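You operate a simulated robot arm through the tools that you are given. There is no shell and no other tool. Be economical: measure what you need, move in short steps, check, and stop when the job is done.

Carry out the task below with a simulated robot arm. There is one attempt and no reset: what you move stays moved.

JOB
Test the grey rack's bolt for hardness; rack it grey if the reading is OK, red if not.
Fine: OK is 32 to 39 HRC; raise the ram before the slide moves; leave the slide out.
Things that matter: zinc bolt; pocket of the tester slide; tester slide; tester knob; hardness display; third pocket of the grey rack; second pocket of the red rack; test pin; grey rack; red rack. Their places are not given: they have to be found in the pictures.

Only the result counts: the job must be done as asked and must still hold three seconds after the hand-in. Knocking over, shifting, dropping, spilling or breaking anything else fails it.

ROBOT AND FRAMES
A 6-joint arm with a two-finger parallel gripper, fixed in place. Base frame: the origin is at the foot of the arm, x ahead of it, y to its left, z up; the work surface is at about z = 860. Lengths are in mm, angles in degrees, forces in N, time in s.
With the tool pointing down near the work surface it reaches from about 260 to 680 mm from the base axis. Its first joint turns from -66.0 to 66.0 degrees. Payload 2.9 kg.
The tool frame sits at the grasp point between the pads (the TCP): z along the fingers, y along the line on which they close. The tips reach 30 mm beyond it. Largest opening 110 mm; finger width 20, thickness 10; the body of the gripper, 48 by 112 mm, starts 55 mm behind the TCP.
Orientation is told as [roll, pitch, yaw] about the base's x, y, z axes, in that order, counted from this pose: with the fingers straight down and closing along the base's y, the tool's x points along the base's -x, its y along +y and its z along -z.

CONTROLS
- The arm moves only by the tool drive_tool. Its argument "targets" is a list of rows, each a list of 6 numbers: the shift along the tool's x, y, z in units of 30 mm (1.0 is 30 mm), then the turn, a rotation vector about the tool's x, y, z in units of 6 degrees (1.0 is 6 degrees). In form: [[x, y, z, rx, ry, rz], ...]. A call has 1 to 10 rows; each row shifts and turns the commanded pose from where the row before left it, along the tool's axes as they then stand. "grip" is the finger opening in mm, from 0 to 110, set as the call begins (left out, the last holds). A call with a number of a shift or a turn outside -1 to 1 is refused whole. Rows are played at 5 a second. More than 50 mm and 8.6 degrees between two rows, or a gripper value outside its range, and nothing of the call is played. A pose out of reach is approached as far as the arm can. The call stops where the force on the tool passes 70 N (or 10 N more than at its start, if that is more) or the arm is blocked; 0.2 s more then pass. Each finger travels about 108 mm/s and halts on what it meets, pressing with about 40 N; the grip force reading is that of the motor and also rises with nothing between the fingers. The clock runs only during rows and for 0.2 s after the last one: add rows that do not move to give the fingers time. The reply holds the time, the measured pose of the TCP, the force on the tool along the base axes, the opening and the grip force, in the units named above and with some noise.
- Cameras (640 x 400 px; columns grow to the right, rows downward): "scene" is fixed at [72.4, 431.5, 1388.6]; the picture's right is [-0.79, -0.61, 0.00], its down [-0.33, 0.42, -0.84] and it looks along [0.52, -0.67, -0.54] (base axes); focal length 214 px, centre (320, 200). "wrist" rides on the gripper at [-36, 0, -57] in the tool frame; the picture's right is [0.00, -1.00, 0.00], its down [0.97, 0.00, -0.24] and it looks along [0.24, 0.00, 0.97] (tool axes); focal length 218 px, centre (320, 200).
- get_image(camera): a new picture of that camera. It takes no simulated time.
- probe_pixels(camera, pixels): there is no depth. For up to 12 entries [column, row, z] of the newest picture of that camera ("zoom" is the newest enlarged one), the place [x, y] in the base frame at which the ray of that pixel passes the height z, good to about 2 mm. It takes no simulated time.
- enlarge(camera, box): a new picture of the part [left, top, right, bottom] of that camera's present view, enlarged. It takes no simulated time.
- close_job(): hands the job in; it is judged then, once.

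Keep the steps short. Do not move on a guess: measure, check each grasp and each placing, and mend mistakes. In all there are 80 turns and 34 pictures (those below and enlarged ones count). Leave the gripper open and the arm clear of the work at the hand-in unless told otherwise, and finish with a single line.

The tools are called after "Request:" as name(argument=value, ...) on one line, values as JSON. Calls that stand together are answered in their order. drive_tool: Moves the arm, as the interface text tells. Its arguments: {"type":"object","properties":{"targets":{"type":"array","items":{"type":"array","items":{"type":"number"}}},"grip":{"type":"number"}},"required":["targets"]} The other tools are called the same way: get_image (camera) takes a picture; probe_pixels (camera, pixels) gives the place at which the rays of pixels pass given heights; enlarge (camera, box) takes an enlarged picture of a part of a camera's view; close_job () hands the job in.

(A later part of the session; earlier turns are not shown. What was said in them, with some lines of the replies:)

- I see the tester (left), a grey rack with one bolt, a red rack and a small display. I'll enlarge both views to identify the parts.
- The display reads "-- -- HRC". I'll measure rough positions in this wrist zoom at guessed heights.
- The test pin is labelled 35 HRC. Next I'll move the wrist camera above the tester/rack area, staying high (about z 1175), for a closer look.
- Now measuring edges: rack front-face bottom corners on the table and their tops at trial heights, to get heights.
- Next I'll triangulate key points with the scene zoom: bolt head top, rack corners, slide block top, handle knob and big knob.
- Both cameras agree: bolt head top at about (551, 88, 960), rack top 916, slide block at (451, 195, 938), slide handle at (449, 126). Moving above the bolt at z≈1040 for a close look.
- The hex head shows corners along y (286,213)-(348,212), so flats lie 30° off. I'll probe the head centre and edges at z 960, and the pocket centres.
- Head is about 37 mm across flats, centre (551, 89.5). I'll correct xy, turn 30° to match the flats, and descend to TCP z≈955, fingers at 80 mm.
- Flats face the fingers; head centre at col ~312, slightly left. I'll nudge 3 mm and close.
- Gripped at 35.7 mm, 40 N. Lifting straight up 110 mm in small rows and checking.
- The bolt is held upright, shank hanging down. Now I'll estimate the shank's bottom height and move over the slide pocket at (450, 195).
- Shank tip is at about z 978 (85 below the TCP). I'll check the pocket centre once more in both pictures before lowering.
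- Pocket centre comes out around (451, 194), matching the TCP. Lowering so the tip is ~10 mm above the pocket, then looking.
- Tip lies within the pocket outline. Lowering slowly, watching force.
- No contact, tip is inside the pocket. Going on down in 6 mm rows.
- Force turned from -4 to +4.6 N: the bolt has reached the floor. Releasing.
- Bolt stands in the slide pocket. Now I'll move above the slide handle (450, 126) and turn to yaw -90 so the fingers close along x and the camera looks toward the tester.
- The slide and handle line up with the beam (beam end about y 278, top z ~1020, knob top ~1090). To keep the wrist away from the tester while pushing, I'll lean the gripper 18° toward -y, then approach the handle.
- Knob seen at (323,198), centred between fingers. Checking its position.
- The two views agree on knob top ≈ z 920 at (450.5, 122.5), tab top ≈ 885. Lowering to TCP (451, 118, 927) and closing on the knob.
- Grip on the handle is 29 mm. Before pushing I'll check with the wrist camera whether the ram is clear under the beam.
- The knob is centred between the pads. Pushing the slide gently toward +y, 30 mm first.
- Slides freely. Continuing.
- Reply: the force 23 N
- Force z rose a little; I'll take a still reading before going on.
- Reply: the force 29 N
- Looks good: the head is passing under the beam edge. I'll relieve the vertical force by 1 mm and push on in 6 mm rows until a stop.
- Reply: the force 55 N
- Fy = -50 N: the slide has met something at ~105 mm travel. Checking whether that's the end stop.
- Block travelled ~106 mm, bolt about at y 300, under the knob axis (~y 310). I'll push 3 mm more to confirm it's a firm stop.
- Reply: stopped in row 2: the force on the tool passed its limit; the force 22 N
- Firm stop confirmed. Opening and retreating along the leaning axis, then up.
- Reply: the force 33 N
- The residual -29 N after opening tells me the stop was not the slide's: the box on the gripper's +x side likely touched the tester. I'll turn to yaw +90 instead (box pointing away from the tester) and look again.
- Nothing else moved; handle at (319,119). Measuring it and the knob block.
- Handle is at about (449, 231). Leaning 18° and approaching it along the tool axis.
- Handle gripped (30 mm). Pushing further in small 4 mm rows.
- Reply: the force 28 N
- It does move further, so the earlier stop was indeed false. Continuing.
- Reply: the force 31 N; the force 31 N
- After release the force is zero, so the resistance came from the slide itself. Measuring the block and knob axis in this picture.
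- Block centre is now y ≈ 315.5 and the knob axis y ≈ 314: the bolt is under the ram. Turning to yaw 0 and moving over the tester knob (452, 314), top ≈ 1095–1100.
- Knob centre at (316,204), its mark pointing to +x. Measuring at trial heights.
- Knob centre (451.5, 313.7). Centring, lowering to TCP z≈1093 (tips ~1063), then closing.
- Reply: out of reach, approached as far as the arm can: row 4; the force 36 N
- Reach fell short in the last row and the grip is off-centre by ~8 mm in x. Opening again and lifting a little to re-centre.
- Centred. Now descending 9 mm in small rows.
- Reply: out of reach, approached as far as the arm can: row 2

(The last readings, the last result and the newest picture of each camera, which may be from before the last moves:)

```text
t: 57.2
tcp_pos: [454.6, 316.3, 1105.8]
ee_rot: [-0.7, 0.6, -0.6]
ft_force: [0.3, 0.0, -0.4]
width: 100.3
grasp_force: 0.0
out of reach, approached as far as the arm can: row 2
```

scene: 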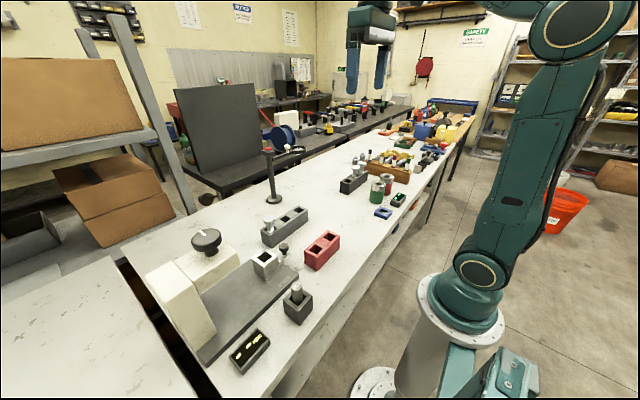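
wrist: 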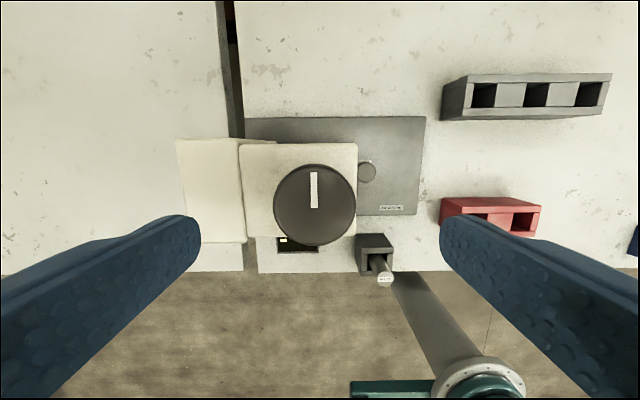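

There's a reach limit at this yaw. I'll rise, re-centre, try yaw +30 and descend again.

Request:
drive_tool(targets=[[0.1, -0.07, -0.3, 0, 0, 0], [0, 0, 0, 0, 0, -1], [0, 0, 0, 0, 0, -1], [0, 0, 0, 0, 0, -1], [0, 0, 0, 0, 0, -1], [0, 0, 0, 0, 0, -1], [0, 0, 0.2, 0, 0, 0], [0, 0, 0.2, 0, 0, 0], [0, 0, 0.2, 0, 0, 0], [0, 0, 0, 0, 0, 0]])

```text
t: 59.4
tcp_pos: [456.9, 318.5, 1101.6]
ee_rot: [-0.3, 0.8, 29.4]
ft_force: [-1.2, 0.5, 0.6]
width: 100.2
grasp_force: 0.1
out of reach, approached as far as the arm can: row 8, 9
```

Same limit regardless of yaw; but centred at z≈1109 is reachable, which still gives ~14 mm of knob between the pads. Going there at yaw 29 and closing.

Request:
drive_tool(targets=[[0, 0, -0.26, 0, 0, 0], [0.233, -0.043, 0, 0, 0, 0], [0, 0, 0, 0, 0, 0]])

Request:
drive_tool(targets=[[0, 0, 0, 0, 0, 0], [0, 0, 0, 0, 0, 0], [0, 0, 0, 0, 0, 0], [0, 0, 0, 0, 0, 0]], grip=40)

```text
t: 60.2
tcp_pos: [451.7, 314.2, 1110.9]
ee_rot: [-0.3, 0.8, 29.3]
ft_force: [-0.1, 0.9, -0.2]
width: 100.0
grasp_force: 0.1
```

```text
t: 61.2
tcp_pos: [451.7, 315.7, 1109.7]
ee_rot: [-0.2, 0.8, 29.6]
ft_force: [-5.8, 11.9, 0.6]
width: 53.2
grasp_force: 45.4
```

Knob gripped (53 mm, 45 N). Turning clockwise (yaw decreasing) 30°, then checking the forces.

Request:
drive_tool(targets=[[0, 0, 0, 0, 0, 0.7], [0, 0, 0, 0, 0, 0.8], [0, 0, 0, 0, 0, 0.8], [0, 0, 0, 0, 0, 0.8], [0, 0, 0, 0, 0, 0.9], [0, 0, 0, 0, 0, 1], [0, 0, 0, 0, 0, 0]])

Request:
enlarge(camera="scene", box=[170, 200, 310, 390])

```text
t: 62.8
tcp_pos: [451.7, 315.2, 1110.3]
ee_rot: [-0.5, 0.5, -0.6]
ft_force: [-19.1, 8.4, -4.8]
width: 53.1
grasp_force: 45.0
```

```text
2.11 times, centred on (240, 295) of scene
```

zoom: 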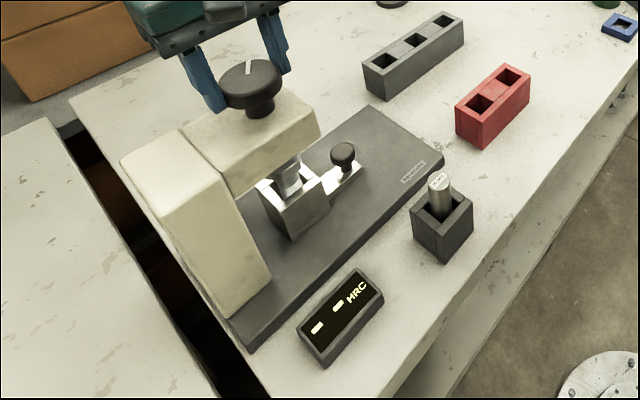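

The mark turned with the hand (~30°); display still blank. Turning on another 60°, watching forces.

Request:
drive_tool(targets=[[0, 0, 0, 0, 0, 0.8], [0, 0, 0, 0, 0, 0.8], [0, 0, 0, 0, 0, 0.8], [0, 0, 0, 0, 0, 0.8], [0, 0, 0, 0, 0, 0.9], [0, 0, 0, 0, 0, 0.9], [0, 0, 0, 0, 0, 0]])

Request:
drive_tool(targets=[[0, 0, 0, 0, 0, 0.8], [0, 0, 0, 0, 0, 0.8], [0, 0, 0, 0, 0, 0.8], [0, 0, 0, 0, 0, 0.8], [0, 0, 0, 0, 0, 0.9], [0, 0, 0, 0, 0, 0.9], [0, 0, 0, 0, 0, 0]])

```text
t: 64.4
tcp_pos: [452.6, 313.3, 1111.3]
ee_rot: [-0.8, 0.0, -30.7]
ft_force: [-21.6, -10.4, -1.4]
width: 53.2
grasp_force: 45.0
```

```text
t: 66.0
tcp_pos: [451.6, 314.2, 1109.6]
ee_rot: [-0.7, -0.3, -60.3]
ft_force: [-42.3, -28.5, 1.8]
width: 52.9
grasp_force: 44.6
```

Turned 90° in total, side force increasing — maybe at a stop. Reading the display.

Request:
enlarge(camera="scene", box=[180, 200, 300, 360])

```text
2.50 times, centred on (240, 280) of scene
```

zoom: 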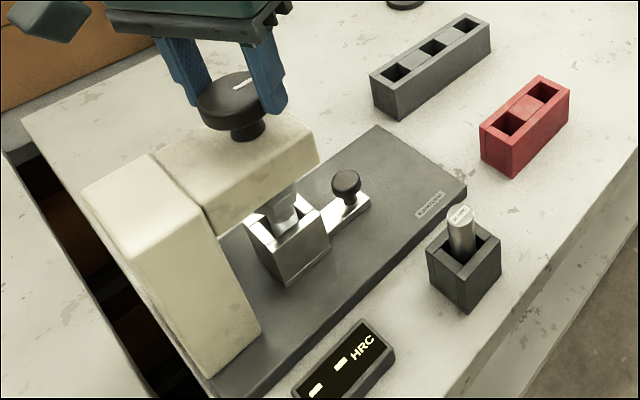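

Display still blank; the mark now points to -y (90° turned). I'll relieve the side force by 2 mm along the closing axis, then turn further.

Request:
drive_tool(targets=[[0, -0.07, 0, 0, 0, 0], [0, 0, 0, 0, 0, 0]])

Request:
drive_tool(targets=[[0, 0, 0, 0, 0, 0.8], [0, 0, 0, 0, 0, 0.8], [0, 0, 0, 0, 0, 0.8], [0, 0, 0, 0, 0, 0.8], [0, 0, 0, 0, 0, 0.8], [0, 0, 0, 0, 0, 0]])

```text
t: 66.6
tcp_pos: [451.7, 313.7, 1111.8]
ee_rot: [-0.9, -0.1, -60.3]
ft_force: [-26.7, -14.4, -12.6]
width: 53.1
grasp_force: 44.6
```

```text
t: 67.3
tcp_pos: [452.4, 312.5, 1111.7]
ee_rot: [-1.6, -0.4, -65.8]
ft_force: [-24.5, -12.8, 8.5]
width: 53.0
grasp_force: 45.2
out of reach, approached as far as the arm can: row 1, 3
stopped in row 3: the force on the tool passed its limit (the readings are from after the stop); the commanded pose is now the measured one
```

The turn met resistance at ~95°, possibly the ram on the bolt. I'll wait 2 s for the reading to settle, then look.

Request:
drive_tool(targets=[[0, 0, 0, 0, 0, 0], [0, 0, 0, 0, 0, 0], [0, 0, 0, 0, 0, 0], [0, 0, 0, 0, 0, 0], [0, 0, 0, 0, 0, 0], [0, 0, 0, 0, 0, 0], [0, 0, 0, 0, 0, 0], [0, 0, 0, 0, 0, 0], [0, 0, 0, 0, 0, 0], [0, 0, 0, 0, 0, 0]])

Request:
enlarge(camera="scene", box=[180, 200, 300, 360])

```text
t: 69.5
tcp_pos: [452.3, 313.1, 1111.7]
ee_rot: [-1.6, -0.5, -66.0]
ft_force: [-45.1, -20.8, 14.4]
width: 52.9
grasp_force: 46.2
```

```text
2.50 times, centred on (240, 280) of scene
```

zoom: 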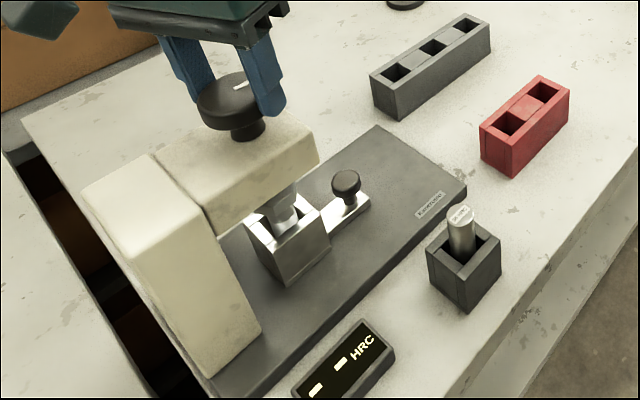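

Still blank, so more turning is needed. I'll open, rewind the hand to about yaw +30 (knob stays), and re-grip for another stroke.

Request:
drive_tool(targets=[[0, 0, 0, 0, 0, 0], [0, 0, 0, 0, 0, 0], [0, 0, -0.05, -0.11, 0.244, 0], [0, 0, 0, 0, 0, -1], [0, 0, 0, 0, 0, -1], [0, 0, 0, 0, 0, -1], [0, 0, 0, 0, 0, -1], [0, 0, 0, 0, 0, -1], [0, 0, 0, 0, 0, -1], [0, 0, 0, 0, 0, -1]], grip=90)

Request:
drive_tool(targets=[[0, 0, 0, 0, 0, -1], [0, 0, 0, 0, 0, -1], [0, 0, 0, 0, 0, -1], [0, 0, 0, 0, 0, -1], [0, 0, 0, 0, 0, -1], [0, 0, 0, 0, 0, -1], [0, 0, 0, 0, 0, -1], [0, 0, 0, 0, 0, -1], [0, 0, 0, 0, 0, -1], [0, 0, 0, 0, 0, 0]])

```text
t: 71.7
tcp_pos: [452.8, 312.7, 1111.6]
ee_rot: [0.0, 1.5, -23.9]
ft_force: [0.0, 0.5, 0.0]
width: 90.1
grasp_force: 0.1
```

```text
t: 73.9
tcp_pos: [452.7, 313.4, 1112.1]
ee_rot: [1.1, 1.0, 30.0]
ft_force: [0.3, -0.2, 0.7]
width: 90.0
grasp_force: 0.0
```

Correcting a 1.5° tilt, centring, and gripping again.

Request:
drive_tool(targets=[[0.025, 0.02, 0, 0.18, -0.16, 0], [0, 0, 0.05, 0, 0, 0], [0, 0, 0, 0, 0, 0]])

Request:
drive_tool(targets=[[0, 0, 0, 0, 0, 0], [0, 0, 0, 0, 0, 0], [0, 0, 0, 0, 0, 0], [0, 0, 0, 0, 0, 0]], grip=40)

```text
t: 74.7
tcp_pos: [450.8, 327.0, 1116.6]
ee_rot: [1.8, 1.3, 30.0]
ft_force: [0.4, -0.7, 0.0]
width: 89.8
grasp_force: 0.0
out of reach, approached as far as the arm can: row 2
```

```text
t: 75.7
tcp_pos: [452.6, 320.5, 1116.2]
ee_rot: [1.1, 1.5, 29.5]
ft_force: [20.6, -36.0, -6.1]
width: 60.6
grasp_force: 21.1
```

The arm hit its reach limit and slipped off-centre. Opening and re-measuring pose before re-centring slightly higher.

Request:
drive_tool(targets=[[0, 0, 0, 0, 0, 0], [0, 0, 0, 0, 0, 0], [0, 0, 0, 0, 0, 0]], grip=95)

Request:
drive_tool(targets=[[0, 0, -0.05, 0, 0, 0], [0, 0, 0, 0, 0, 0]])

```text
t: 76.5
tcp_pos: [449.6, 328.2, 1117.2]
ee_rot: [1.8, 1.1, 29.9]
ft_force: [0.5, 0.4, 0.1]
width: 94.9
grasp_force: 0.0
```

```text
t: 77.1
tcp_pos: [454.2, 315.7, 1114.1]
ee_rot: [0.1, 0.1, 29.9]
ft_force: [-1.2, 0.8, 0.0]
width: 95.2
grasp_force: 0.1
out of reach, approached as far as the arm can: row 1
```

Pose limit is on the inner side: leaning the body ~2.5° outward should free it. I'll rise 3 mm, centre, lean, and lower to ~1110.

Request:
drive_tool(targets=[[0, 0, -0.15, 0, 0, 0], [0.11, -0.013, 0, 0, -0.42, 0], [0, 0, 0.1, 0, 0, 0], [0, 0, 0.1, 0, 0, 0], [0, 0, 0.08, 0, 0, 0], [0, 0, 0, 0, 0, 0]])

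```text
t: 78.5
tcp_pos: [463.5, 321.4, 1120.0]
ee_rot: [0.1, -2.4, 29.9]
ft_force: [-0.3, 0.4, 0.3]
width: 94.8
grasp_force: 0.0
out of reach, approached as far as the arm can: row 2, 5
```

That leaned the wrong way (pitch -2.4) and worsened reach, confirming the cause. Reversing: +5° pitch and re-centring.

Request:
drive_tool(targets=[[0, 0, 0, 0, 0.45, 0], [0, 0, 0, 0, 0.45, 0], [0.2, 0, 0, 0, 0, 0], [0.27, -0.02, 0, 0, 0, 0], [0, 0, 0, 0, 0, 0]])

```text
t: 79.7
tcp_pos: [450.8, 314.1, 1120.9]
ee_rot: [0.1, 2.9, 29.8]
ft_force: [-0.4, 0.5, 0.2]
width: 94.9
grasp_force: 0.0
```

Now reachable. Lowering to ~1105.

Request:
drive_tool(targets=[[-0.03, 0, 0.18, 0, 0, 0], [-0.03, 0, 0.18, 0, 0, 0], [0, 0, 0.17, 0, 0, 0], [0, 0, 0, 0, 0, 0]])

```text
t: 80.7
tcp_pos: [452.4, 313.8, 1105.3]
ee_rot: [0.0, 2.8, 30.0]
ft_force: [-0.3, -0.7, 0.2]
width: 94.8
grasp_force: 0.0
```

Good. Closing and turning clockwise about 85° in one go.

Request:
drive_tool(targets=[[0, 0, 0, 0, 0, 0], [0, 0, 0, 0, 0, 0], [0, 0, 0, 0, 0, 0], [0, 0, 0, 0, 0, 0.8], [0, 0, 0, 0, 0, 0.8], [0, 0, 0, 0, 0, 0.8], [0, 0, 0, 0, 0, 0.8], [0, 0, 0, 0, 0, 0.8], [0, 0, 0, 0, 0, 0.8], [0, 0, 0, 0, 0, 0]], grip=40)

```text
t: 82.9
tcp_pos: [450.5, 315.1, 1105.3]
ee_rot: [-1.1, 2.5, 1.0]
ft_force: [-22.0, 9.9, 4.4]
width: 53.3
grasp_force: 44.9
```

Request:
drive_tool(targets=[[0, 0, 0, 0, 0, 0.8], [0, 0, 0, 0, 0, 0.8], [0, 0, 0, 0, 0, 0.8], [0, 0, 0, 0, 0, 0.8], [0, 0, 0, 0, 0, 0.8], [0, 0, 0, 0, 0, 0.8], [0, 0, 0, 0, 0, 0]])

```text
t: 84.5
tcp_pos: [452.4, 314.4, 1106.4]
ee_rot: [-2.2, 1.5, -27.8]
ft_force: [-16.6, 5.1, 3.0]
width: 53.6
grasp_force: 44.7
```

Request:
drive_tool(targets=[[0, 0, 0, 0, 0, 0.8], [0, 0, 0, 0, 0, 0.8], [0, 0, 0, 0, 0, 0.8], [0, 0, 0, 0, 0, 0.8], [0, 0, 0, 0, 0, 0.8], [0, 0, 0, 0, 0, 0.8], [0, 0, 0, 0, 0, 0], [0, 0, 0, 0, 0, 0], [0, 0, 0, 0, 0, 0], [0, 0, 0, 0, 0, 0]])

```text
t: 86.7
tcp_pos: [452.5, 314.3, 1106.5]
ee_rot: [-3.1, 0.2, -56.5]
ft_force: [-23.0, -18.7, -10.2]
width: 53.3
grasp_force: 45.1
```

Roughly 180° turned in all. Adding 24° more within reach, waiting, then looking at knob mark and display together.

Request:
drive_tool(targets=[[0, 0, 0, 0, 0, 0.7], [0, 0, 0, 0, 0, 0.7], [0, 0, 0, 0, 0, 0.7], [0, 0, 0, 0, 0, 0.7], [0, 0, 0, 0, 0, 0.7], [0, 0, 0, 0, 0, 0], [0, 0, 0, 0, 0, 0], [0, 0, 0, 0, 0, 0], [0, 0, 0, 0, 0, 0]])

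Request:
enlarge(camera="scene", box=[180, 205, 290, 365])

```text
t: 88.1
tcp_pos: [452.5, 314.2, 1106.0]
ee_rot: [-3.6, -1.3, -76.9]
ft_force: [-20.9, -10.2, 7.8]
width: 53.1
grasp_force: 44.9
out of reach, approached as far as the arm can: row 5
stopped in row 6: the force on the tool passed its limit (the readings are from after the stop); the commanded pose is now the measured one
```

```text
2.50 times, centred on (235, 285) of scene
```

zoom: 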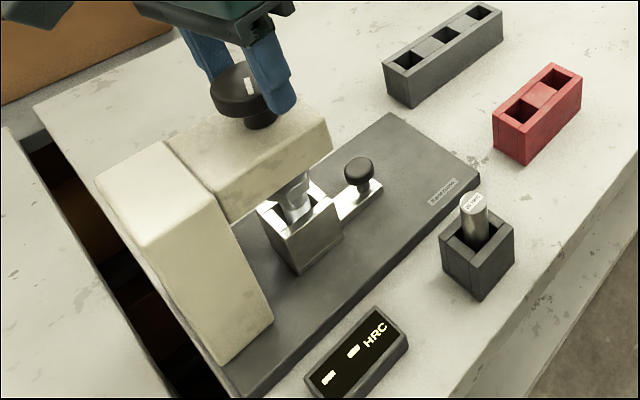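

The mark is now turned ~200° and no stop yet; display still dashes. One picture remains, so I'll keep turning clockwise to the end before reading. Opening and rewinding the hand.

Request:
drive_tool(targets=[[0, 0, 0, 0, 0, 0], [0, 0, 0, 0, 0, 0], [0, 0, 0, 0, 0, -1], [0, 0, 0, 0, 0, -1], [0, 0, 0, 0, 0, -1], [0, 0, 0, 0, 0, -1], [0, 0, 0, 0, 0, -1], [0, 0, 0, 0, 0, -1], [0, 0, 0, 0, 0, -1], [0, 0, 0, 0, 0, -1]], grip=90)

Request:
drive_tool(targets=[[0, 0, 0, 0, 0, -1], [0, 0, 0, 0, 0, -1], [0, 0, 0, 0, 0, -1], [0, 0, 0, 0, 0, -1], [0, 0, 0, 0, 0, -1], [0, 0, 0, 0, 0, -1], [0, 0, 0, 0, 0, -1], [0, 0, 0, 0, 0, -1], [0, 0, 0, 0, 0, -1], [0, 0, 0, 0, 0, -0.8]])

```text
t: 90.3
tcp_pos: [451.7, 315.7, 1105.7]
ee_rot: [-3.3, 1.8, -29.1]
ft_force: [0.7, 0.6, 1.2]
width: 90.0
grasp_force: 0.0
```

```text
t: 92.5
tcp_pos: [455.1, 313.4, 1106.1]
ee_rot: [-0.2, 3.8, 29.9]
ft_force: [0.5, 0.6, -0.4]
width: 89.8
grasp_force: 0.2
```

Pose is fine. Gripping and turning clockwise ~95°.

Request:
drive_tool(targets=[[0, 0, 0, 0, 0, 0], [0, 0, 0, 0, 0, 0], [0, 0, 0, 0, 0, 0], [0, 0, 0, 0, 0, 0.8], [0, 0, 0, 0, 0, 0.8], [0, 0, 0, 0, 0, 0.8], [0, 0, 0, 0, 0, 0.8], [0, 0, 0, 0, 0, 0.8], [0, 0, 0, 0, 0, 0.8], [0, 0, 0, 0, 0, 0.8]], grip=40)

Request:
drive_tool(targets=[[0, 0, 0, 0, 0, 0.8], [0, 0, 0, 0, 0, 0.8], [0, 0, 0, 0, 0, 0.8], [0, 0, 0, 0, 0, 0.8], [0, 0, 0, 0, 0, 0.8], [0, 0, 0, 0, 0, 0.8], [0, 0, 0, 0, 0, 0.8], [0, 0, 0, 0, 0, 0.8], [0, 0, 0, 0, 0, 0.8], [0, 0, 0, 0, 0, 0]])

```text
t: 94.7
tcp_pos: [452.8, 315.0, 1105.9]
ee_rot: [-2.1, 3.0, -4.1]
ft_force: [-3.7, 15.3, -3.0]
width: 53.5
grasp_force: 45.3
```

```text
t: 96.9
tcp_pos: [454.9, 313.8, 1104.5]
ee_rot: [-3.9, 0.5, -47.3]
ft_force: [-7.2, -15.0, 1.6]
width: 52.9
grasp_force: 44.7
```

About 280° in total. Finishing this stroke and rewinding for one more.

Request:
drive_tool(targets=[[0, 0, 0, 0, 0, 0.8], [0, 0, 0, 0, 0, 0.8], [0, 0, 0, 0, 0, 0.8], [0, 0, 0, 0, 0, 0]])

Request:
drive_tool(targets=[[0, 0, 0, 0, 0, 0], [0, 0, 0, 0, 0, 0], [0, 0, 0, 0, 0, -1], [0, 0, 0, 0, 0, -1], [0, 0, 0, 0, 0, -1], [0, 0, 0, 0, 0, -1], [0, 0, 0, 0, 0, -1], [0, 0, 0, 0, 0, -1], [0, 0, 0, 0, 0, -1], [0, 0, 0, 0, 0, -1]], grip=90)

Request:
drive_tool(targets=[[0, 0, 0, 0, 0, -1], [0, 0, 0, 0, 0, -1], [0, 0, 0, 0, 0, -1], [0, 0, 0, 0, 0, -1], [0, 0, 0, 0, 0, -1], [0, 0, 0, 0, 0, -1], [0, 0, 0, 0, 0, -1], [0, 0, 0, 0, 0, -1], [0, 0, 0, 0, 0, 0]])

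```text
t: 97.9
tcp_pos: [452.6, 314.4, 1105.9]
ee_rot: [-4.0, -0.4, -61.6]
ft_force: [-26.6, -23.0, -4.2]
width: 53.3
grasp_force: 45.3
```

```text
t: 100.1
tcp_pos: [452.6, 315.3, 1105.5]
ee_rot: [-2.7, 2.5, -13.5]
ft_force: [0.7, 1.6, -0.2]
width: 90.1
grasp_force: 0.0
```

```text
t: 102.1
tcp_pos: [453.2, 316.2, 1106.0]
ee_rot: [0.2, 3.9, 34.7]
ft_force: [-0.5, 0.7, -0.7]
width: 90.1
grasp_force: 0.1
```

Fourth stroke with a small re-centring.

Request:
drive_tool(targets=[[0.03, -0.04, 0, 0, 0, 0], [0, 0, 0, 0, 0, 0], [0, 0, 0, 0, 0, 0], [0, 0, 0, 0, 0, 0.8], [0, 0, 0, 0, 0, 0.8], [0, 0, 0, 0, 0, 0.8], [0, 0, 0, 0, 0, 0.8], [0, 0, 0, 0, 0, 0.8], [0, 0, 0, 0, 0, 0.8], [0, 0, 0, 0, 0, 0.8]], grip=40)

Request:
drive_tool(targets=[[0, 0, 0, 0, 0, 0.8], [0, 0, 0, 0, 0, 0.8], [0, 0, 0, 0, 0, 0.8], [0, 0, 0, 0, 0, 0.8], [0, 0, 0, 0, 0, 0.8], [0, 0, 0, 0, 0, 0.8], [0, 0, 0, 0, 0, 0.8], [0, 0, 0, 0, 0, 0.8], [0, 0, 0, 0, 0, 0.8], [0, 0, 0, 0, 0, 0]])

Request:
drive_tool(targets=[[0, 0, 0, 0, 0, 0.8], [0, 0, 0, 0, 0, 0.8], [0, 0, 0, 0, 0, 0.8], [0, 0, 0, 0, 0, 0], [0, 0, 0, 0, 0, 0], [0, 0, 0, 0, 0, 0], [0, 0, 0, 0, 0, 0], [0, 0, 0, 0, 0, 0]])

```text
t: 104.3
tcp_pos: [453.1, 315.2, 1104.0]
ee_rot: [-1.8, 3.2, 0.9]
ft_force: [-6.1, 18.5, -2.9]
width: 53.4
grasp_force: 45.1
```

```text
t: 106.5
tcp_pos: [453.7, 312.9, 1105.7]
ee_rot: [-3.6, 1.0, -42.7]
ft_force: [5.8, 9.7, 3.2]
width: 53.1
grasp_force: 45.3
```

```text
t: 108.3
tcp_pos: [453.8, 311.2, 1104.3]
ee_rot: [-4.0, 0.0, -56.8]
ft_force: [-14.3, -22.7, -2.8]
width: 53.3
grasp_force: 45.3
```

Before using the last picture, I'll check the mark's direction in the previous zoom (free of cost) to be sure the knob truly turned ~200° then.

Request:
probe_pixels(camera="zoom", pixels=[[247, 78, 1095], [250, 93, 1095], [211, 88, 1090], [240, 83, 1095], [225, 105, 1095], [240, 62, 1095], [262, 122, 1045]])

```text
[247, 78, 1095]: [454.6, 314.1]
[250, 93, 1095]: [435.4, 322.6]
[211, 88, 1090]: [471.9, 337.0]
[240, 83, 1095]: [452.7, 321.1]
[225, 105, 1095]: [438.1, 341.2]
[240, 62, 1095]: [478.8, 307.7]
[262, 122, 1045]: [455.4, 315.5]
```

The mark pointed 156° (i.e. 204° turned), so the knob follows the hand. One more clockwise stroke to be sure it is fully down before the last picture.

Request:
drive_tool(targets=[[0, 0, 0, 0, 0, 0], [0, 0, 0, 0, 0, 0], [0, 0, 0, 0, 0, -1], [0, 0, 0, 0, 0, -1], [0, 0, 0, 0, 0, -1], [0, 0, 0, 0, 0, -1], [0, 0, 0, 0, 0, -1], [0, 0, 0, 0, 0, -1], [0, 0, 0, 0, 0, -1], [0, 0, 0, 0, 0, -1]], grip=90)

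Request:
drive_tool(targets=[[0, 0, 0, 0, 0, -1], [0, 0, 0, 0, 0, -1], [0, 0, 0, 0, 0, -1], [0, 0, 0, 0, 0, -1], [0, 0, 0, 0, 0, -1], [0, 0, 0, 0, 0, -1], [0, 0, 0, 0, 0, -1], [0, 0, 0, 0, 0, 0]])

Request:
drive_tool(targets=[[0, 0, 0, 0, 0, 0], [0, 0, 0, 0, 0, 0], [0, 0, 0, 0, 0, 0], [0, 0, 0, 0, 0, 0.8], [0, 0, 0, 0, 0, 0.8], [0, 0, 0, 0, 0, 0.8], [0, 0, 0, 0, 0, 0.8], [0, 0, 0, 0, 0, 0.8], [0, 0, 0, 0, 0, 0.8], [0, 0, 0, 0, 0, 0.8]], grip=40)

Request:
drive_tool(targets=[[0, 0, 0, 0, 0, 0.8], [0, 0, 0, 0, 0, 0.8], [0, 0, 0, 0, 0, 0.8], [0, 0, 0, 0, 0, 0.8], [0, 0, 0, 0, 0, 0.8], [0, 0, 0, 0, 0, 0.8], [0, 0, 0, 0, 0, 0], [0, 0, 0, 0, 0, 0], [0, 0, 0, 0, 0, 0], [0, 0, 0, 0, 0, 0]])

```text
t: 110.5
tcp_pos: [452.1, 313.9, 1105.2]
ee_rot: [-2.5, 2.8, -8.7]
ft_force: [0.3, 0.2, -0.6]
width: 90.1
grasp_force: 0.1
```

```text
t: 112.3
tcp_pos: [453.8, 314.6, 1106.2]
ee_rot: [0.1, 3.8, 33.4]
ft_force: [0.9, 0.2, 0.4]
width: 90.0
grasp_force: 0.1
```

```text
t: 114.5
tcp_pos: [451.8, 316.4, 1104.3]
ee_rot: [-1.7, 3.0, -0.5]
ft_force: [-6.2, 22.3, 5.5]
width: 53.5
grasp_force: 43.9
```

```text
t: 116.7
tcp_pos: [453.8, 313.6, 1104.5]
ee_rot: [-3.2, 1.8, -29.3]
ft_force: [6.2, 19.7, -3.0]
width: 53.0
grasp_force: 45.5
```

Last picture: a strong zoom on the display.

Request:
enlarge(camera="scene", box=[222, 320, 282, 365])

```text
8.89 times, centred on (252, 342) of scene
```

zoom: 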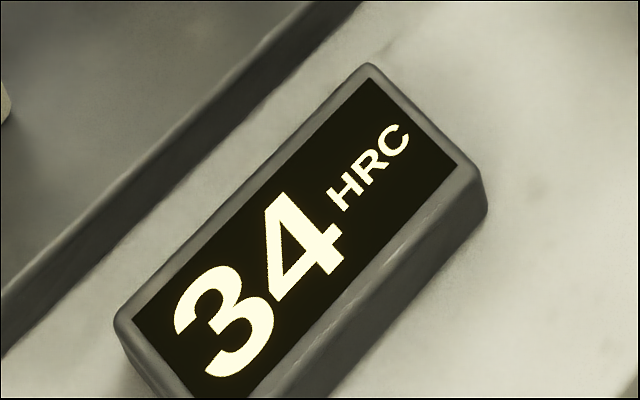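

Reading: 34 HRC — within 32–39, so the bolt goes back to the grey rack. First the ram must be raised: I turned ~448° clockwise, so I'll turn back the same amount counter-clockwise. First part to yaw +60.

Request:
drive_tool(targets=[[0, 0, 0, 0, 0, -0.8], [0, 0, 0, 0, 0, -0.9], [0, 0, 0, 0, 0, -0.9], [0, 0, 0, 0, 0, -0.9], [0, 0, 0, 0, 0, -0.9], [0, 0, 0, 0, 0, -0.9], [0, 0, 0, 0, 0, -0.9], [0, 0, 0, 0, 0, -0.9], [0, 0, 0, 0, 0, -0.9], [0, 0, 0, 0, 0, 0]])

Request:
drive_tool(targets=[[0, 0, 0, 0, 0, -0.9], [0, 0, 0, 0, 0, -0.9], [0, 0, 0, 0, 0, -0.9], [0, 0, 0, 0, 0, -0.9], [0, 0, 0, 0, 0, -0.9], [0, 0, 0, 0, 0, -0.9], [0, 0, 0, 0, 0, -0.9], [0, 0, 0, 0, 0, 0]])

```text
t: 118.9
tcp_pos: [452.8, 316.5, 1104.0]
ee_rot: [-0.5, 3.6, 19.1]
ft_force: [3.8, 29.7, -5.1]
width: 53.0
grasp_force: 45.2
```

```text
t: 120.7
tcp_pos: [450.8, 316.8, 1104.0]
ee_rot: [1.6, 3.3, 57.1]
ft_force: [-18.6, 21.5, -7.1]
width: 53.1
grasp_force: 45.3
```

86° back. Opening, rewinding the hand 120° and making the next stroke.

Request:
drive_tool(targets=[[0, 0, 0, 0, 0, 0], [0, 0, 0, 0, 0, 0], [0, 0, 0, 0, 0, 1], [0, 0, 0, 0, 0, 1], [0, 0, 0, 0, 0, 1], [0, 0, 0, 0, 0, 1], [0, 0, 0, 0, 0, 1], [0, 0, 0, 0, 0, 1], [0, 0, 0, 0, 0, 1], [0, 0, 0, 0, 0, 1]], grip=90)

Request:
drive_tool(targets=[[0, 0, 0, 0, 0, 1], [0, 0, 0, 0, 0, 1], [0, 0, 0, 0, 0, 1], [0, 0, 0, 0, 0, 1], [0, 0, 0, 0, 0, 1], [0, 0, 0, 0, 0, 1], [0, 0, 0, 0, 0, 1], [0, 0, 0, 0, 0, 1], [0, 0, 0, 0, 0, 1], [0, 0, 0, 0, 0, 1]])

```text
t: 122.9
tcp_pos: [452.7, 313.7, 1105.4]
ee_rot: [-1.5, 3.5, 8.5]
ft_force: [0.7, -0.6, 0.2]
width: 89.9
grasp_force: 0.1
```

```text
t: 125.1
tcp_pos: [452.1, 313.4, 1104.7]
ee_rot: [-3.7, 0.5, -51.4]
ft_force: [0.4, 0.4, 0.2]
width: 90.2
grasp_force: 0.1
```

Request:
drive_tool(targets=[[0, 0, 0, 0, 0, 0], [0, 0, 0, 0, 0, 0], [0, 0, 0, 0, 0, 0], [0, 0, 0, 0, 0, -0.9], [0, 0, 0, 0, 0, -0.9], [0, 0, 0, 0, 0, -0.9], [0, 0, 0, 0, 0, -0.9], [0, 0, 0, 0, 0, -0.9], [0, 0, 0, 0, 0, -0.9], [0, 0, 0, 0, 0, -0.9]], grip=40)

Request:
drive_tool(targets=[[0, 0, 0, 0, 0, -0.9], [0, 0, 0, 0, 0, -0.9], [0, 0, 0, 0, 0, -0.9], [0, 0, 0, 0, 0, -0.9], [0, 0, 0, 0, 0, -0.9], [0, 0, 0, 0, 0, -0.9], [0, 0, 0, 0, 0, -0.9], [0, 0, 0, 0, 0, -0.9], [0, 0, 0, 0, 0, -0.9], [0, 0, 0, 0, 0, -0.9]])

Request:
drive_tool(targets=[[0, 0, 0, 0, 0, -0.9], [0, 0, 0, 0, 0, -0.9], [0, 0, 0, 0, 0, -0.9], [0, 0, 0, 0, 0, 0]])

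Request:
drive_tool(targets=[[0, 0, 0, 0, 0, 0], [0, 0, 0, 0, 0, 0], [0, 0, 0, 0, 0, 1], [0, 0, 0, 0, 0, 1], [0, 0, 0, 0, 0, 1], [0, 0, 0, 0, 0, 1], [0, 0, 0, 0, 0, 1], [0, 0, 0, 0, 0, 1], [0, 0, 0, 0, 0, 1], [0, 0, 0, 0, 0, 1]], grip=90)

Request:
drive_tool(targets=[[0, 0, 0, 0, 0, 1], [0, 0, 0, 0, 0, 1], [0, 0, 0, 0, 0, 1], [0, 0, 0, 0, 0, 1], [0, 0, 0, 0, 0, 1], [0, 0, 0, 0, 0, 1], [0, 0, 0, 0, 0, 1], [0, 0, 0, 0, 0, 1], [0, 0, 0, 0, 0, 1], [0, 0, 0, 0, 0, 1]])

```text
t: 127.3
tcp_pos: [451.9, 315.2, 1105.8]
ee_rot: [-2.6, 2.6, -13.4]
ft_force: [12.8, 22.4, 6.6]
width: 53.0
grasp_force: 44.9
```

```text
t: 129.5
tcp_pos: [451.7, 315.6, 1104.1]
ee_rot: [0.9, 3.6, 40.8]
ft_force: [-4.1, 28.6, 3.9]
width: 53.1
grasp_force: 45.2
```

```text
t: 130.5
tcp_pos: [450.7, 316.4, 1103.2]
ee_rot: [1.8, 3.3, 57.1]
ft_force: [-16.9, 24.0, -5.4]
width: 52.9
grasp_force: 44.9
```

```text
t: 132.7
tcp_pos: [452.5, 313.2, 1104.9]
ee_rot: [-1.6, 3.4, 8.5]
ft_force: [0.2, -1.1, 0.5]
width: 89.9
grasp_force: 0.1
```

```text
t: 134.9
tcp_pos: [451.8, 312.4, 1106.4]
ee_rot: [-3.6, 0.3, -51.5]
ft_force: [0.4, -1.0, 0.0]
width: 90.2
grasp_force: 0.0
```

195° back so far. Repeating the same stroke.

Request:
drive_tool(targets=[[0, 0, 0, 0, 0, 0], [0, 0, 0, 0, 0, 0], [0, 0, 0, 0, 0, 0], [0, 0, 0, 0, 0, -0.9], [0, 0, 0, 0, 0, -0.9], [0, 0, 0, 0, 0, -0.9], [0, 0, 0, 0, 0, -0.9], [0, 0, 0, 0, 0, -0.9], [0, 0, 0, 0, 0, -0.9], [0, 0, 0, 0, 0, -0.9]], grip=40)

Request:
drive_tool(targets=[[0, 0, 0, 0, 0, -0.9], [0, 0, 0, 0, 0, -0.9], [0, 0, 0, 0, 0, -0.9], [0, 0, 0, 0, 0, -0.9], [0, 0, 0, 0, 0, -0.9], [0, 0, 0, 0, 0, -0.9], [0, 0, 0, 0, 0, -0.9], [0, 0, 0, 0, 0, -0.9], [0, 0, 0, 0, 0, -0.9], [0, 0, 0, 0, 0, -0.9]])

Request:
drive_tool(targets=[[0, 0, 0, 0, 0, -0.9], [0, 0, 0, 0, 0, -0.9], [0, 0, 0, 0, 0, -0.9], [0, 0, 0, 0, 0, 0]])

Request:
drive_tool(targets=[[0, 0, 0, 0, 0, 0], [0, 0, 0, 0, 0, 0], [0, 0, 0, 0, 0, 1], [0, 0, 0, 0, 0, 1], [0, 0, 0, 0, 0, 1], [0, 0, 0, 0, 0, 1], [0, 0, 0, 0, 0, 1], [0, 0, 0, 0, 0, 1], [0, 0, 0, 0, 0, 1], [0, 0, 0, 0, 0, 1]], grip=90)

Request:
drive_tool(targets=[[0, 0, 0, 0, 0, 1], [0, 0, 0, 0, 0, 1], [0, 0, 0, 0, 0, 1], [0, 0, 0, 0, 0, 1], [0, 0, 0, 0, 0, 1], [0, 0, 0, 0, 0, 1], [0, 0, 0, 0, 0, 1], [0, 0, 0, 0, 0, 1], [0, 0, 0, 0, 0, 1], [0, 0, 0, 0, 0, 1]])

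```text
t: 137.1
tcp_pos: [452.6, 315.3, 1104.9]
ee_rot: [-2.6, 2.7, -13.4]
ft_force: [8.2, 18.3, 1.0]
width: 53.5
grasp_force: 45.4
```

```text
t: 139.3
tcp_pos: [450.3, 316.3, 1104.4]
ee_rot: [0.8, 3.5, 40.7]
ft_force: [-9.7, 21.5, -5.6]
width: 53.5
grasp_force: 45.2
```

```text
t: 140.3
tcp_pos: [450.8, 315.5, 1105.7]
ee_rot: [1.7, 3.2, 56.9]
ft_force: [-15.3, 18.5, -1.8]
width: 53.3
grasp_force: 45.0
```

```text
t: 142.5
tcp_pos: [451.4, 313.0, 1105.0]
ee_rot: [-1.5, 3.5, 8.6]
ft_force: [0.1, -0.9, -0.2]
width: 89.9
grasp_force: 0.0
```

```text
t: 144.7
tcp_pos: [452.5, 312.9, 1105.8]
ee_rot: [-3.6, 0.4, -51.3]
ft_force: [-0.4, -0.7, 0.5]
width: 90.2
grasp_force: 0.0
```

303° back. Another full stroke.

Request:
drive_tool(targets=[[0, 0, 0, 0, 0, 0], [0, 0, 0, 0, 0, 0], [0, 0, 0, 0, 0, 0], [0, 0, 0, 0, 0, -0.9], [0, 0, 0, 0, 0, -0.9], [0, 0, 0, 0, 0, -0.9], [0, 0, 0, 0, 0, -0.9], [0, 0, 0, 0, 0, -0.9], [0, 0, 0, 0, 0, -0.9], [0, 0, 0, 0, 0, -0.9]], grip=40)

Request:
drive_tool(targets=[[0, 0, 0, 0, 0, -0.9], [0, 0, 0, 0, 0, -0.9], [0, 0, 0, 0, 0, -0.9], [0, 0, 0, 0, 0, -0.9], [0, 0, 0, 0, 0, -0.9], [0, 0, 0, 0, 0, -0.9], [0, 0, 0, 0, 0, -0.9], [0, 0, 0, 0, 0, -0.9], [0, 0, 0, 0, 0, -0.9], [0, 0, 0, 0, 0, -0.9]])

Request:
drive_tool(targets=[[0, 0, 0, 0, 0, -0.9], [0, 0, 0, 0, 0, -0.9], [0, 0, 0, 0, 0, -0.9], [0, 0, 0, 0, 0, 0]])

Request:
drive_tool(targets=[[0, 0, 0, 0, 0, 0], [0, 0, 0, 0, 0, 0], [0, 0, 0, 0, 0, 1], [0, 0, 0, 0, 0, 1], [0, 0, 0, 0, 0, 1], [0, 0, 0, 0, 0, 1], [0, 0, 0, 0, 0, 1], [0, 0, 0, 0, 0, 1], [0, 0, 0, 0, 0, 1], [0, 0, 0, 0, 0, 0]], grip=90)

Request:
drive_tool(targets=[[0, 0, 0, 0, 0, 0], [0, 0, 0, 0, 0, 0], [0, 0, 0, 0, 0, 0], [0, 0, 0, 0, 0, -0.9], [0, 0, 0, 0, 0, -0.9], [0, 0, 0, 0, 0, -0.9], [0, 0, 0, 0, 0, -0.9], [0, 0, 0, 0, 0, -0.9], [0, 0, 0, 0, 0, -0.9], [0, 0, 0, 0, 0, -0.9]], grip=40)

```text
t: 146.9
tcp_pos: [452.6, 314.5, 1104.2]
ee_rot: [-2.5, 2.8, -13.5]
ft_force: [13.9, 23.7, -4.2]
width: 53.1
grasp_force: 45.3
```

```text
t: 149.1
tcp_pos: [453.6, 315.6, 1105.3]
ee_rot: [0.8, 3.5, 40.7]
ft_force: [-9.6, 22.8, 0.1]
width: 53.5
grasp_force: 45.0
```

```text
t: 150.1
tcp_pos: [451.9, 315.8, 1104.4]
ee_rot: [1.8, 3.1, 57.1]
ft_force: [-17.6, 22.1, 1.3]
width: 53.3
grasp_force: 45.0
```

```text
t: 152.3
tcp_pos: [453.6, 313.0, 1104.9]
ee_rot: [-1.1, 3.7, 14.6]
ft_force: [-0.5, 0.4, 0.3]
width: 89.9
grasp_force: 0.1
```

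```text
t: 154.5
tcp_pos: [452.5, 317.1, 1104.8]
ee_rot: [1.5, 3.3, 52.8]
ft_force: [-15.4, 23.3, -0.5]
width: 53.8
grasp_force: 45.0
5 turns are left
```

About 450° turned back: the ram is up again. Only 5 turns remain, so I batch: release the knob, rise, straighten, turn to yaw +90, move beside the slide handle's approach line and lean 18°.

Request:
drive_tool(targets=[[0, 0, 0, 0, 0, 0], [0, 0, 0, 0, 0, 0], [0, 0, -0.78, 0, 0, 0], [0, 0, -0.78, 0, 0, 0], [0, 0, -0.78, 0, 0, 0], [0, 0, 0, 0.25, -0.55, 0], [0, 0, 0, 0, 0, -1], [0, 0, 0, 0, 0, -1], [0, 0, 0, 0, 0, -1], [0, 0, 0, 0, 0, -1]], grip=90)

Request:
drive_tool(targets=[[0, 0, 0, 0, 0, -1], [0, 0, 0, 0, 0, -1], [0, 0, 0, 0, 0, -0.27], [0.966, 0, 0, 0, 0, 0], [0.966, 0, 0, 0, 0, 0], [0.966, 0, 0.3, 0, 0, 0], [0.966, 0, 0.3, 0, 0, 0], [0.966, 0, 0.3, 0, 0, 0], [0, 0, 0, 0, 0, 0]], grip=70)

Request:
drive_tool(targets=[[0, 0, 0, 0, -1, 0], [0, 0, 0, 0, -1, 0], [0, 0, 0, 0, -1, 0], [0, 0, 0, 0, 0, 0], [0, 0, 0, 0, 0, 0]])

Request:
drive_tool(targets=[[0, 0, 0, 0, 0, 0]])

```text
t: 156.7
tcp_pos: [459.4, 317.1, 1167.6]
ee_rot: [-0.1, 0.2, 76.5]
ft_force: [0.7, 0.2, 0.1]
width: 90.0
grasp_force: 0.0
out of reach, approached as far as the arm can: row 4
```

```text
t: 158.7
tcp_pos: [474.7, 178.0, 1162.9]
ee_rot: [0.0, 0.4, 90.1]
ft_force: [-0.1, -0.4, 1.1]
width: 70.2
grasp_force: 0.2
out of reach, approached as far as the arm can: row 7, 8
```

```text
t: 159.9
tcp_pos: [484.7, 180.0, 1170.7]
ee_rot: [0.0, -17.7, 90.1]
ft_force: [0.6, 0.0, -0.2]
width: 70.1
grasp_force: 0.0
out of reach, approached as far as the arm can: row 1, 2
```

```text
t: 160.3
tcp_pos: [484.8, 179.2, 1170.9]
ee_rot: [-0.1, -17.7, 90.1]
ft_force: [-1.1, -0.9, 0.7]
width: 70.1
grasp_force: 0.0
4 turns are left
```

The arm is pinned on the wrong side of a wrist singularity (x stuck at ~485). Staying high above everything, I'll move out a little, lean to the opposite side, pass inward, and straighten there.

Request:
drive_tool(targets=[[0, -0.6, 0, 0, 0, 0], [0, 0, 0, 0, 1, 0], [0, 0, 0, 0, 1, 0], [0, 0, 0, 0, 1, 0], [0, 0, 0, 0, 1, 0], [0, 0, 0, 0, 1, 0], [0, 0, 0, 0, 1, 0], [0, 0, 0, 0, 0, 0]])

Request:
drive_tool(targets=[[0, 0.3, 0, 0, 0, 0], [0, 0.3, 0, 0, 0, 0], [0, 0.3, 0, 0, 0, 0], [0, 0.3, 0, 0, 0, 0], [0, 0.3, 0, 0, 0, 0], [0, 0.3, 0, 0, 0, 0], [0, 0.3, 0, 0, 0, 0], [0, 0.3, 0, 0, 0, 0], [0, 0.3, 0, 0, 0, 0], [0, 0, 0, 0, 0, 0]])

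Request:
drive_tool(targets=[[0, 0, 0, 0, -0.5, 0], [0, 0, 0, 0, -0.5, 0], [0, 0, 0, 0, -0.5, 0], [0, 0, 0, 0, -0.5, 0], [0, 0, 0, 0, -0.5, 0], [0, 0, 0, 0, -0.5, 0], [0, 0, 0, 0, 0, 0]])

Request:
drive_tool(targets=[[0, 0, 0.5, 0, 0, 0], [0, 0, 0, 0, -1, 0], [0, 0, 0, 0, -1, 0], [0, 0, 0, 0, -1, 0], [0, 0, 0, 0, 0, 0]])

Request:
drive_tool(targets=[[0, 0, 0, 0, 0, 0]])

```text
t: 162.1
tcp_pos: [499.3, 161.6, 1161.0]
ee_rot: [0.0, 18.3, 90.1]
ft_force: [0.0, -0.5, -0.6]
width: 70.0
grasp_force: 0.2
out of reach, approached as far as the arm can: row 2
```

```text
t: 164.3
tcp_pos: [424.4, 165.2, 1171.8]
ee_rot: [0.1, 18.4, 90.0]
ft_force: [0.4, -0.1, -0.5]
width: 69.9
grasp_force: 0.0
out of reach, approached as far as the arm can: row 7, 8, 9
```

```text
t: 165.9
tcp_pos: [436.2, 173.9, 1191.9]
ee_rot: [0.3, 0.3, 90.1]
ft_force: [-0.1, -0.6, -0.2]
width: 69.9
grasp_force: 0.1
out of reach, approached as far as the arm can: row 1, 2, 3, 4, 5, 6
```

```text
t: 167.1
tcp_pos: [446.0, 176.9, 1190.9]
ee_rot: [-0.1, -17.8, 90.1]
ft_force: [-0.4, -0.4, -0.2]
width: 70.0
grasp_force: 0.0
out of reach, approached as far as the arm can: row 1, 2
```

```text
t: 167.5
tcp_pos: [446.1, 176.8, 1193.0]
ee_rot: [0.0, -17.7, 90.1]
ft_force: [-0.2, -0.5, 0.1]
width: 69.9
grasp_force: 0.0
3 turns are left
```

Still on the wrong side; the arm now leans the other way (+y), which I haven't tried passing with. I'll move inward, then down along the tool axis staying well clear of the tester, back to x≈450, and take several readings.

Request:
drive_tool(targets=[[0, 0.3, 0, 0, 0, 0], [0, 0.3, 0, 0, 0, 0], [0, 0.3, 0, 0, 0, 0], [0, 0.3, 0, 0, 0, 0], [0, 0.3, 0, 0, 0, 0], [0, 0, 0, 0, 0, 0]])

Request:
drive_tool(targets=[[0.16, 0, 0.4, 0, 0, 0], [0.16, 0, 0.4, 0, 0, 0], [0.16, 0, 0.4, 0, 0, 0], [0.16, 0, 0.4, 0, 0, 0], [0, 0, 0.4, 0, 0, 0], [0, 0, 0.4, 0, 0, 0], [0, 0, 0.4, 0, 0, 0], [0, 0, 0, 0, 0, 0]])

Request:
drive_tool(targets=[[0, -0.3, 0, 0, 0, 0], [0, -0.3, 0, 0, 0, 0], [0, -0.3, 0, 0, 0, 0], [0, -0.3, 0, 0, 0, 0], [0, -0.2, 0, 0, 0, 0], [0, 0, 0, 0, 0, 0]])

Request:
drive_tool(targets=[[0, 0, 0, 0, 0, 0]])

Request:
drive_tool(targets=[[0, 0, 0, 0, 0, 0]])

Request:
drive_tool(targets=[[0, 0, 0, 0, 0, 0]])

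Request:
drive_tool(targets=[[0, 0, 0, 0, 0, 0]])

```text
t: 168.9
tcp_pos: [400.7, 176.9, 1190.5]
ee_rot: [0.0, -17.7, 90.1]
ft_force: [-1.1, -0.2, -0.5]
width: 69.9
grasp_force: 0.0
```

```text
t: 170.7
tcp_pos: [404.0, 184.5, 1104.1]
ee_rot: [0.0, -17.7, 90.0]
ft_force: [0.1, -0.3, 0.3]
width: 69.8
grasp_force: 0.0
```

```text
t: 172.1
tcp_pos: [443.1, 182.5, 1104.0]
ee_rot: [-0.1, -17.7, 90.1]
ft_force: [1.0, 0.2, 0.5]
width: 70.1
grasp_force: 0.0
```

```text
t: 172.5
tcp_pos: [442.7, 184.5, 1104.5]
ee_rot: [0.1, -17.7, 90.0]
ft_force: [0.0, -0.4, -0.2]
width: 70.2
grasp_force: 0.0
```

```text
t: 172.9
tcp_pos: [442.4, 183.2, 1105.9]
ee_rot: [0.0, -17.7, 90.1]
ft_force: [0.3, 0.5, -0.8]
width: 70.0
grasp_force: 0.1
```

```text
t: 173.3
tcp_pos: [442.8, 183.6, 1104.7]
ee_rot: [-0.1, -17.7, 90.1]
ft_force: [-0.6, -0.5, -0.4]
width: 69.8
grasp_force: 0.2
```

```text
t: 173.7
tcp_pos: [442.1, 183.6, 1106.4]
ee_rot: [0.0, -17.7, 90.1]
ft_force: [0.5, 0.8, 0.8]
width: 70.0
grasp_force: 0.1
2 turns are left
```

Crossed: TCP is at (442.6, 183.5, 1105), free of the limit. With one working turn left, I'll do the whole planned chain with measured coordinates: grip handle (449.5, 245), pull slide out to its stop, release and straighten, grip bolt at (450, 193.5), which at yaw 90 also lies on its flats, lift, carry to its grey pocket (551, 89), lower to the floor, release and rise.

Request:
drive_tool(targets=[[-0.023, -0.23, 0.78, 0, 0, 0], [0, 0, 0.78, 0, 0, 0], [0, 0, 0.78, 0, 0, 0], [0, 0, 0.78, 0, 0, 0], [0, 0, 0.78, 0, 0, 0], [0, 0, 0.78, 0, 0, 0], [0, 0, 0.78, 0, 0, 0], [0, 0, 0.78, 0, 0, 0], [0, 0, 0, 0, 0, 0]], grip=70)

Request:
drive_tool(targets=[[0, 0, 0, 0, 0, 0], [0, 0, 0, 0, 0, 0], [0, 0, 0, 0, 0, 0], [0, 0, 0, 0, 0, 0]], grip=15)

Request:
drive_tool(targets=[[0.381, 0, -0.122, 0, 0, 0], [0.381, 0, -0.122, 0, 0, 0], [0.381, 0, -0.122, 0, 0, 0], [0.381, 0, -0.122, 0, 0, 0], [0.381, 0, -0.122, 0, 0, 0], [0.381, 0, -0.122, 0, 0, 0], [0.381, 0, -0.122, 0, 0, 0], [0.381, 0, -0.122, 0, 0, 0], [0.381, 0, -0.122, 0, 0, 0], [0.381, 0, -0.122, 0, 0, 0]])

Request:
drive_tool(targets=[[0.19, 0, -0.061, 0, 0, 0], [0, 0, 0, 0, 0, 0]])

Request:
drive_tool(targets=[[0, 0, 0, 0, 0, 0], [0, 0, 0, 0, 0, 0], [0, 0, 0, 0, 0, 0]], grip=70)

Request:
drive_tool(targets=[[0, 0, -0.93, 0, 0, 0], [0, 0, -0.93, 0, 0, 0], [0, 0, -0.93, 0, 0, 0], [0, 0, -0.93, 0, 0, 0], [0, 0, -0.93, 0, 0, 0], [0, 0, 0, 0, 1, 0], [0, 0, 0, 0, 1, 0], [0, 0, 0, 0, 0.95, 0], [0, 0, 0, 0, 0, 0]])

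Request:
drive_tool(targets=[[-0.806, -0.017, 0, 0, 0, 0], [-0.806, 0, 0, 0, 0, 0], [-0.806, 0, 0, 0, 0, 0], [-0.806, 0, 0, 0, 0, 0], [-0.806, 0, 0, 0, 0, 0], [0, 0, 0, 0, 0, 0], [0, 0, 0, 0, 0, 0]])

Request:
drive_tool(targets=[[0, 0, 0.8, 0, 0, 0], [0, 0, 0.8, 0, 0, 0], [0, 0, 0.7, 0, 0, 0], [0, 0, 0.6, 0, 0, 0], [0, 0, 0, 0, 0, 0]])

Request:
drive_tool(targets=[[0, 0, 0, 0, 0, 0], [0, 0, 0, 0, 0, 0], [0, 0, 0, 0, 0, 0], [0, 0, 0, 0, 0, 0], [0, 0, 0, 0, 0, 0]], grip=25)

Request:
drive_tool(targets=[[0, 0, -0.4, 0, 0, 0], [0, 0, -0.6, 0, 0, 0], [0, 0, -1, 0, 0, 0], [0, 0, -1, 0, 0, 0], [0.697, -0.673, 0, 0, 0, 0], [0.697, -0.673, 0, 0, 0, 0], [0.697, -0.673, 0, 0, 0, 0], [0.697, -0.673, 0, 0, 0, 0], [0.697, -0.673, 0, 0, 0, 0], [0, 0, 0, 0, 0, 0]])

Request:
drive_tool(targets=[[0, 0, 0.6, 0, 0, 0], [0, 0, 0.6, 0, 0, 0], [0, 0, 0.6, 0, 0, 0], [0, 0, 0.5, 0, 0, 0], [0, 0, 0.4, 0, 0, 0], [0, 0, 0.3, 0, 0, 0], [0, 0, 0.3, 0, 0, 0], [0, 0, 0.2, 0, 0, 0], [0, 0, 0.17, 0, 0, 0], [0, 0, 0, 0, 0, 0]])

Request:
drive_tool(targets=[[0, 0, 0, 0, 0, 0], [0, 0, 0, 0, 0, 0], [0, 0, 0, 0, 0, 0]], grip=70)

Request:
drive_tool(targets=[[0, 0, -0.4, 0, 0, 0], [0, 0, -0.8, 0, 0, 0], [0, 0, -0.9, 0, 0, 0], [0, 0, -0.9, 0, 0, 0], [0, 0, 0, 0, 0, 0]])

```text
t: 175.7
tcp_pos: [450.8, 242.2, 928.4]
ee_rot: [0.0, -17.7, 90.2]
ft_force: [-0.4, 0.7, 0.1]
width: 70.0
grasp_force: 0.0
```

```text
t: 176.7
tcp_pos: [448.8, 242.8, 927.1]
ee_rot: [0.1, -17.7, 90.1]
ft_force: [-5.0, 0.3, -1.7]
width: 29.3
grasp_force: 45.1
```

```text
t: 178.9
tcp_pos: [449.9, 122.9, 928.6]
ee_rot: [0.0, -17.9, 90.2]
ft_force: [-7.9, 9.6, 10.9]
width: 29.5
grasp_force: 44.2
```

```text
t: 179.5
tcp_pos: [450.8, 118.4, 928.3]
ee_rot: [-0.1, -18.0, 90.5]
ft_force: [3.6, 28.2, -4.5]
width: 29.6
grasp_force: 45.1
```

```text
t: 180.3
tcp_pos: [449.9, 115.3, 927.9]
ee_rot: [0.1, -17.8, 90.1]
ft_force: [-0.2, -0.2, -0.3]
width: 70.1
grasp_force: 0.0
```

```text
t: 182.3
tcp_pos: [451.1, 72.4, 1059.7]
ee_rot: [0.0, 0.0, 90.2]
ft_force: [0.4, 0.1, 0.0]
width: 70.1
grasp_force: 0.0
```

```text
t: 183.9
tcp_pos: [449.9, 192.6, 1059.1]
ee_rot: [-0.1, 0.0, 90.1]
ft_force: [0.3, 0.8, 0.5]
width: 70.2
grasp_force: 0.1
```

```text
t: 185.1
tcp_pos: [449.7, 193.5, 974.9]
ee_rot: [0.1, 0.1, 90.2]
ft_force: [0.0, 0.2, 0.8]
width: 70.3
grasp_force: 0.2
```

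```text
t: 186.3
tcp_pos: [448.8, 194.4, 975.1]
ee_rot: [0.0, 0.0, 90.1]
ft_force: [0.7, 0.1, 0.6]
width: 35.5
grasp_force: 40.4
```

```text
t: 188.5
tcp_pos: [550.2, 89.1, 1064.5]
ee_rot: [0.0, 0.0, 90.2]
ft_force: [1.0, 0.8, -3.8]
width: 35.8
grasp_force: 40.1
```

```text
t: 190.7
tcp_pos: [551.9, 90.5, 953.1]
ee_rot: [0.0, 0.0, 90.1]
ft_force: [-1.0, 0.7, -1.6]
width: 35.5
grasp_force: 39.8
```

```text
t: 191.5
tcp_pos: [551.1, 88.4, 953.7]
ee_rot: [0.0, 0.0, 90.2]
ft_force: [-1.1, -0.2, -0.9]
width: 70.2
grasp_force: 0.0
```

```text
t: 192.7
tcp_pos: [550.1, 90.8, 1045.1]
ee_rot: [0.0, 0.1, 90.1]
ft_force: [-0.2, 0.0, 0.0]
width: 70.0
grasp_force: 0.0
1 turns are left
```

Every step read as planned. The slide pulled out to its stop at about 28 N. The bolt was gripped at 35.5 mm with its weight on the tool, and it went into the grey pocket with no side force before I released it. The gripper is open and clear, so I'm handing in.

Request:
close_job()

```text
The job is handed in.
```

The bolt read 34 HRC (OK), so I put it back in its original pocket in the grey rack, assuming that is the "third" one; I raised the ram before moving the slide and left the slide out, but had no pictures left to check the final state by eye.
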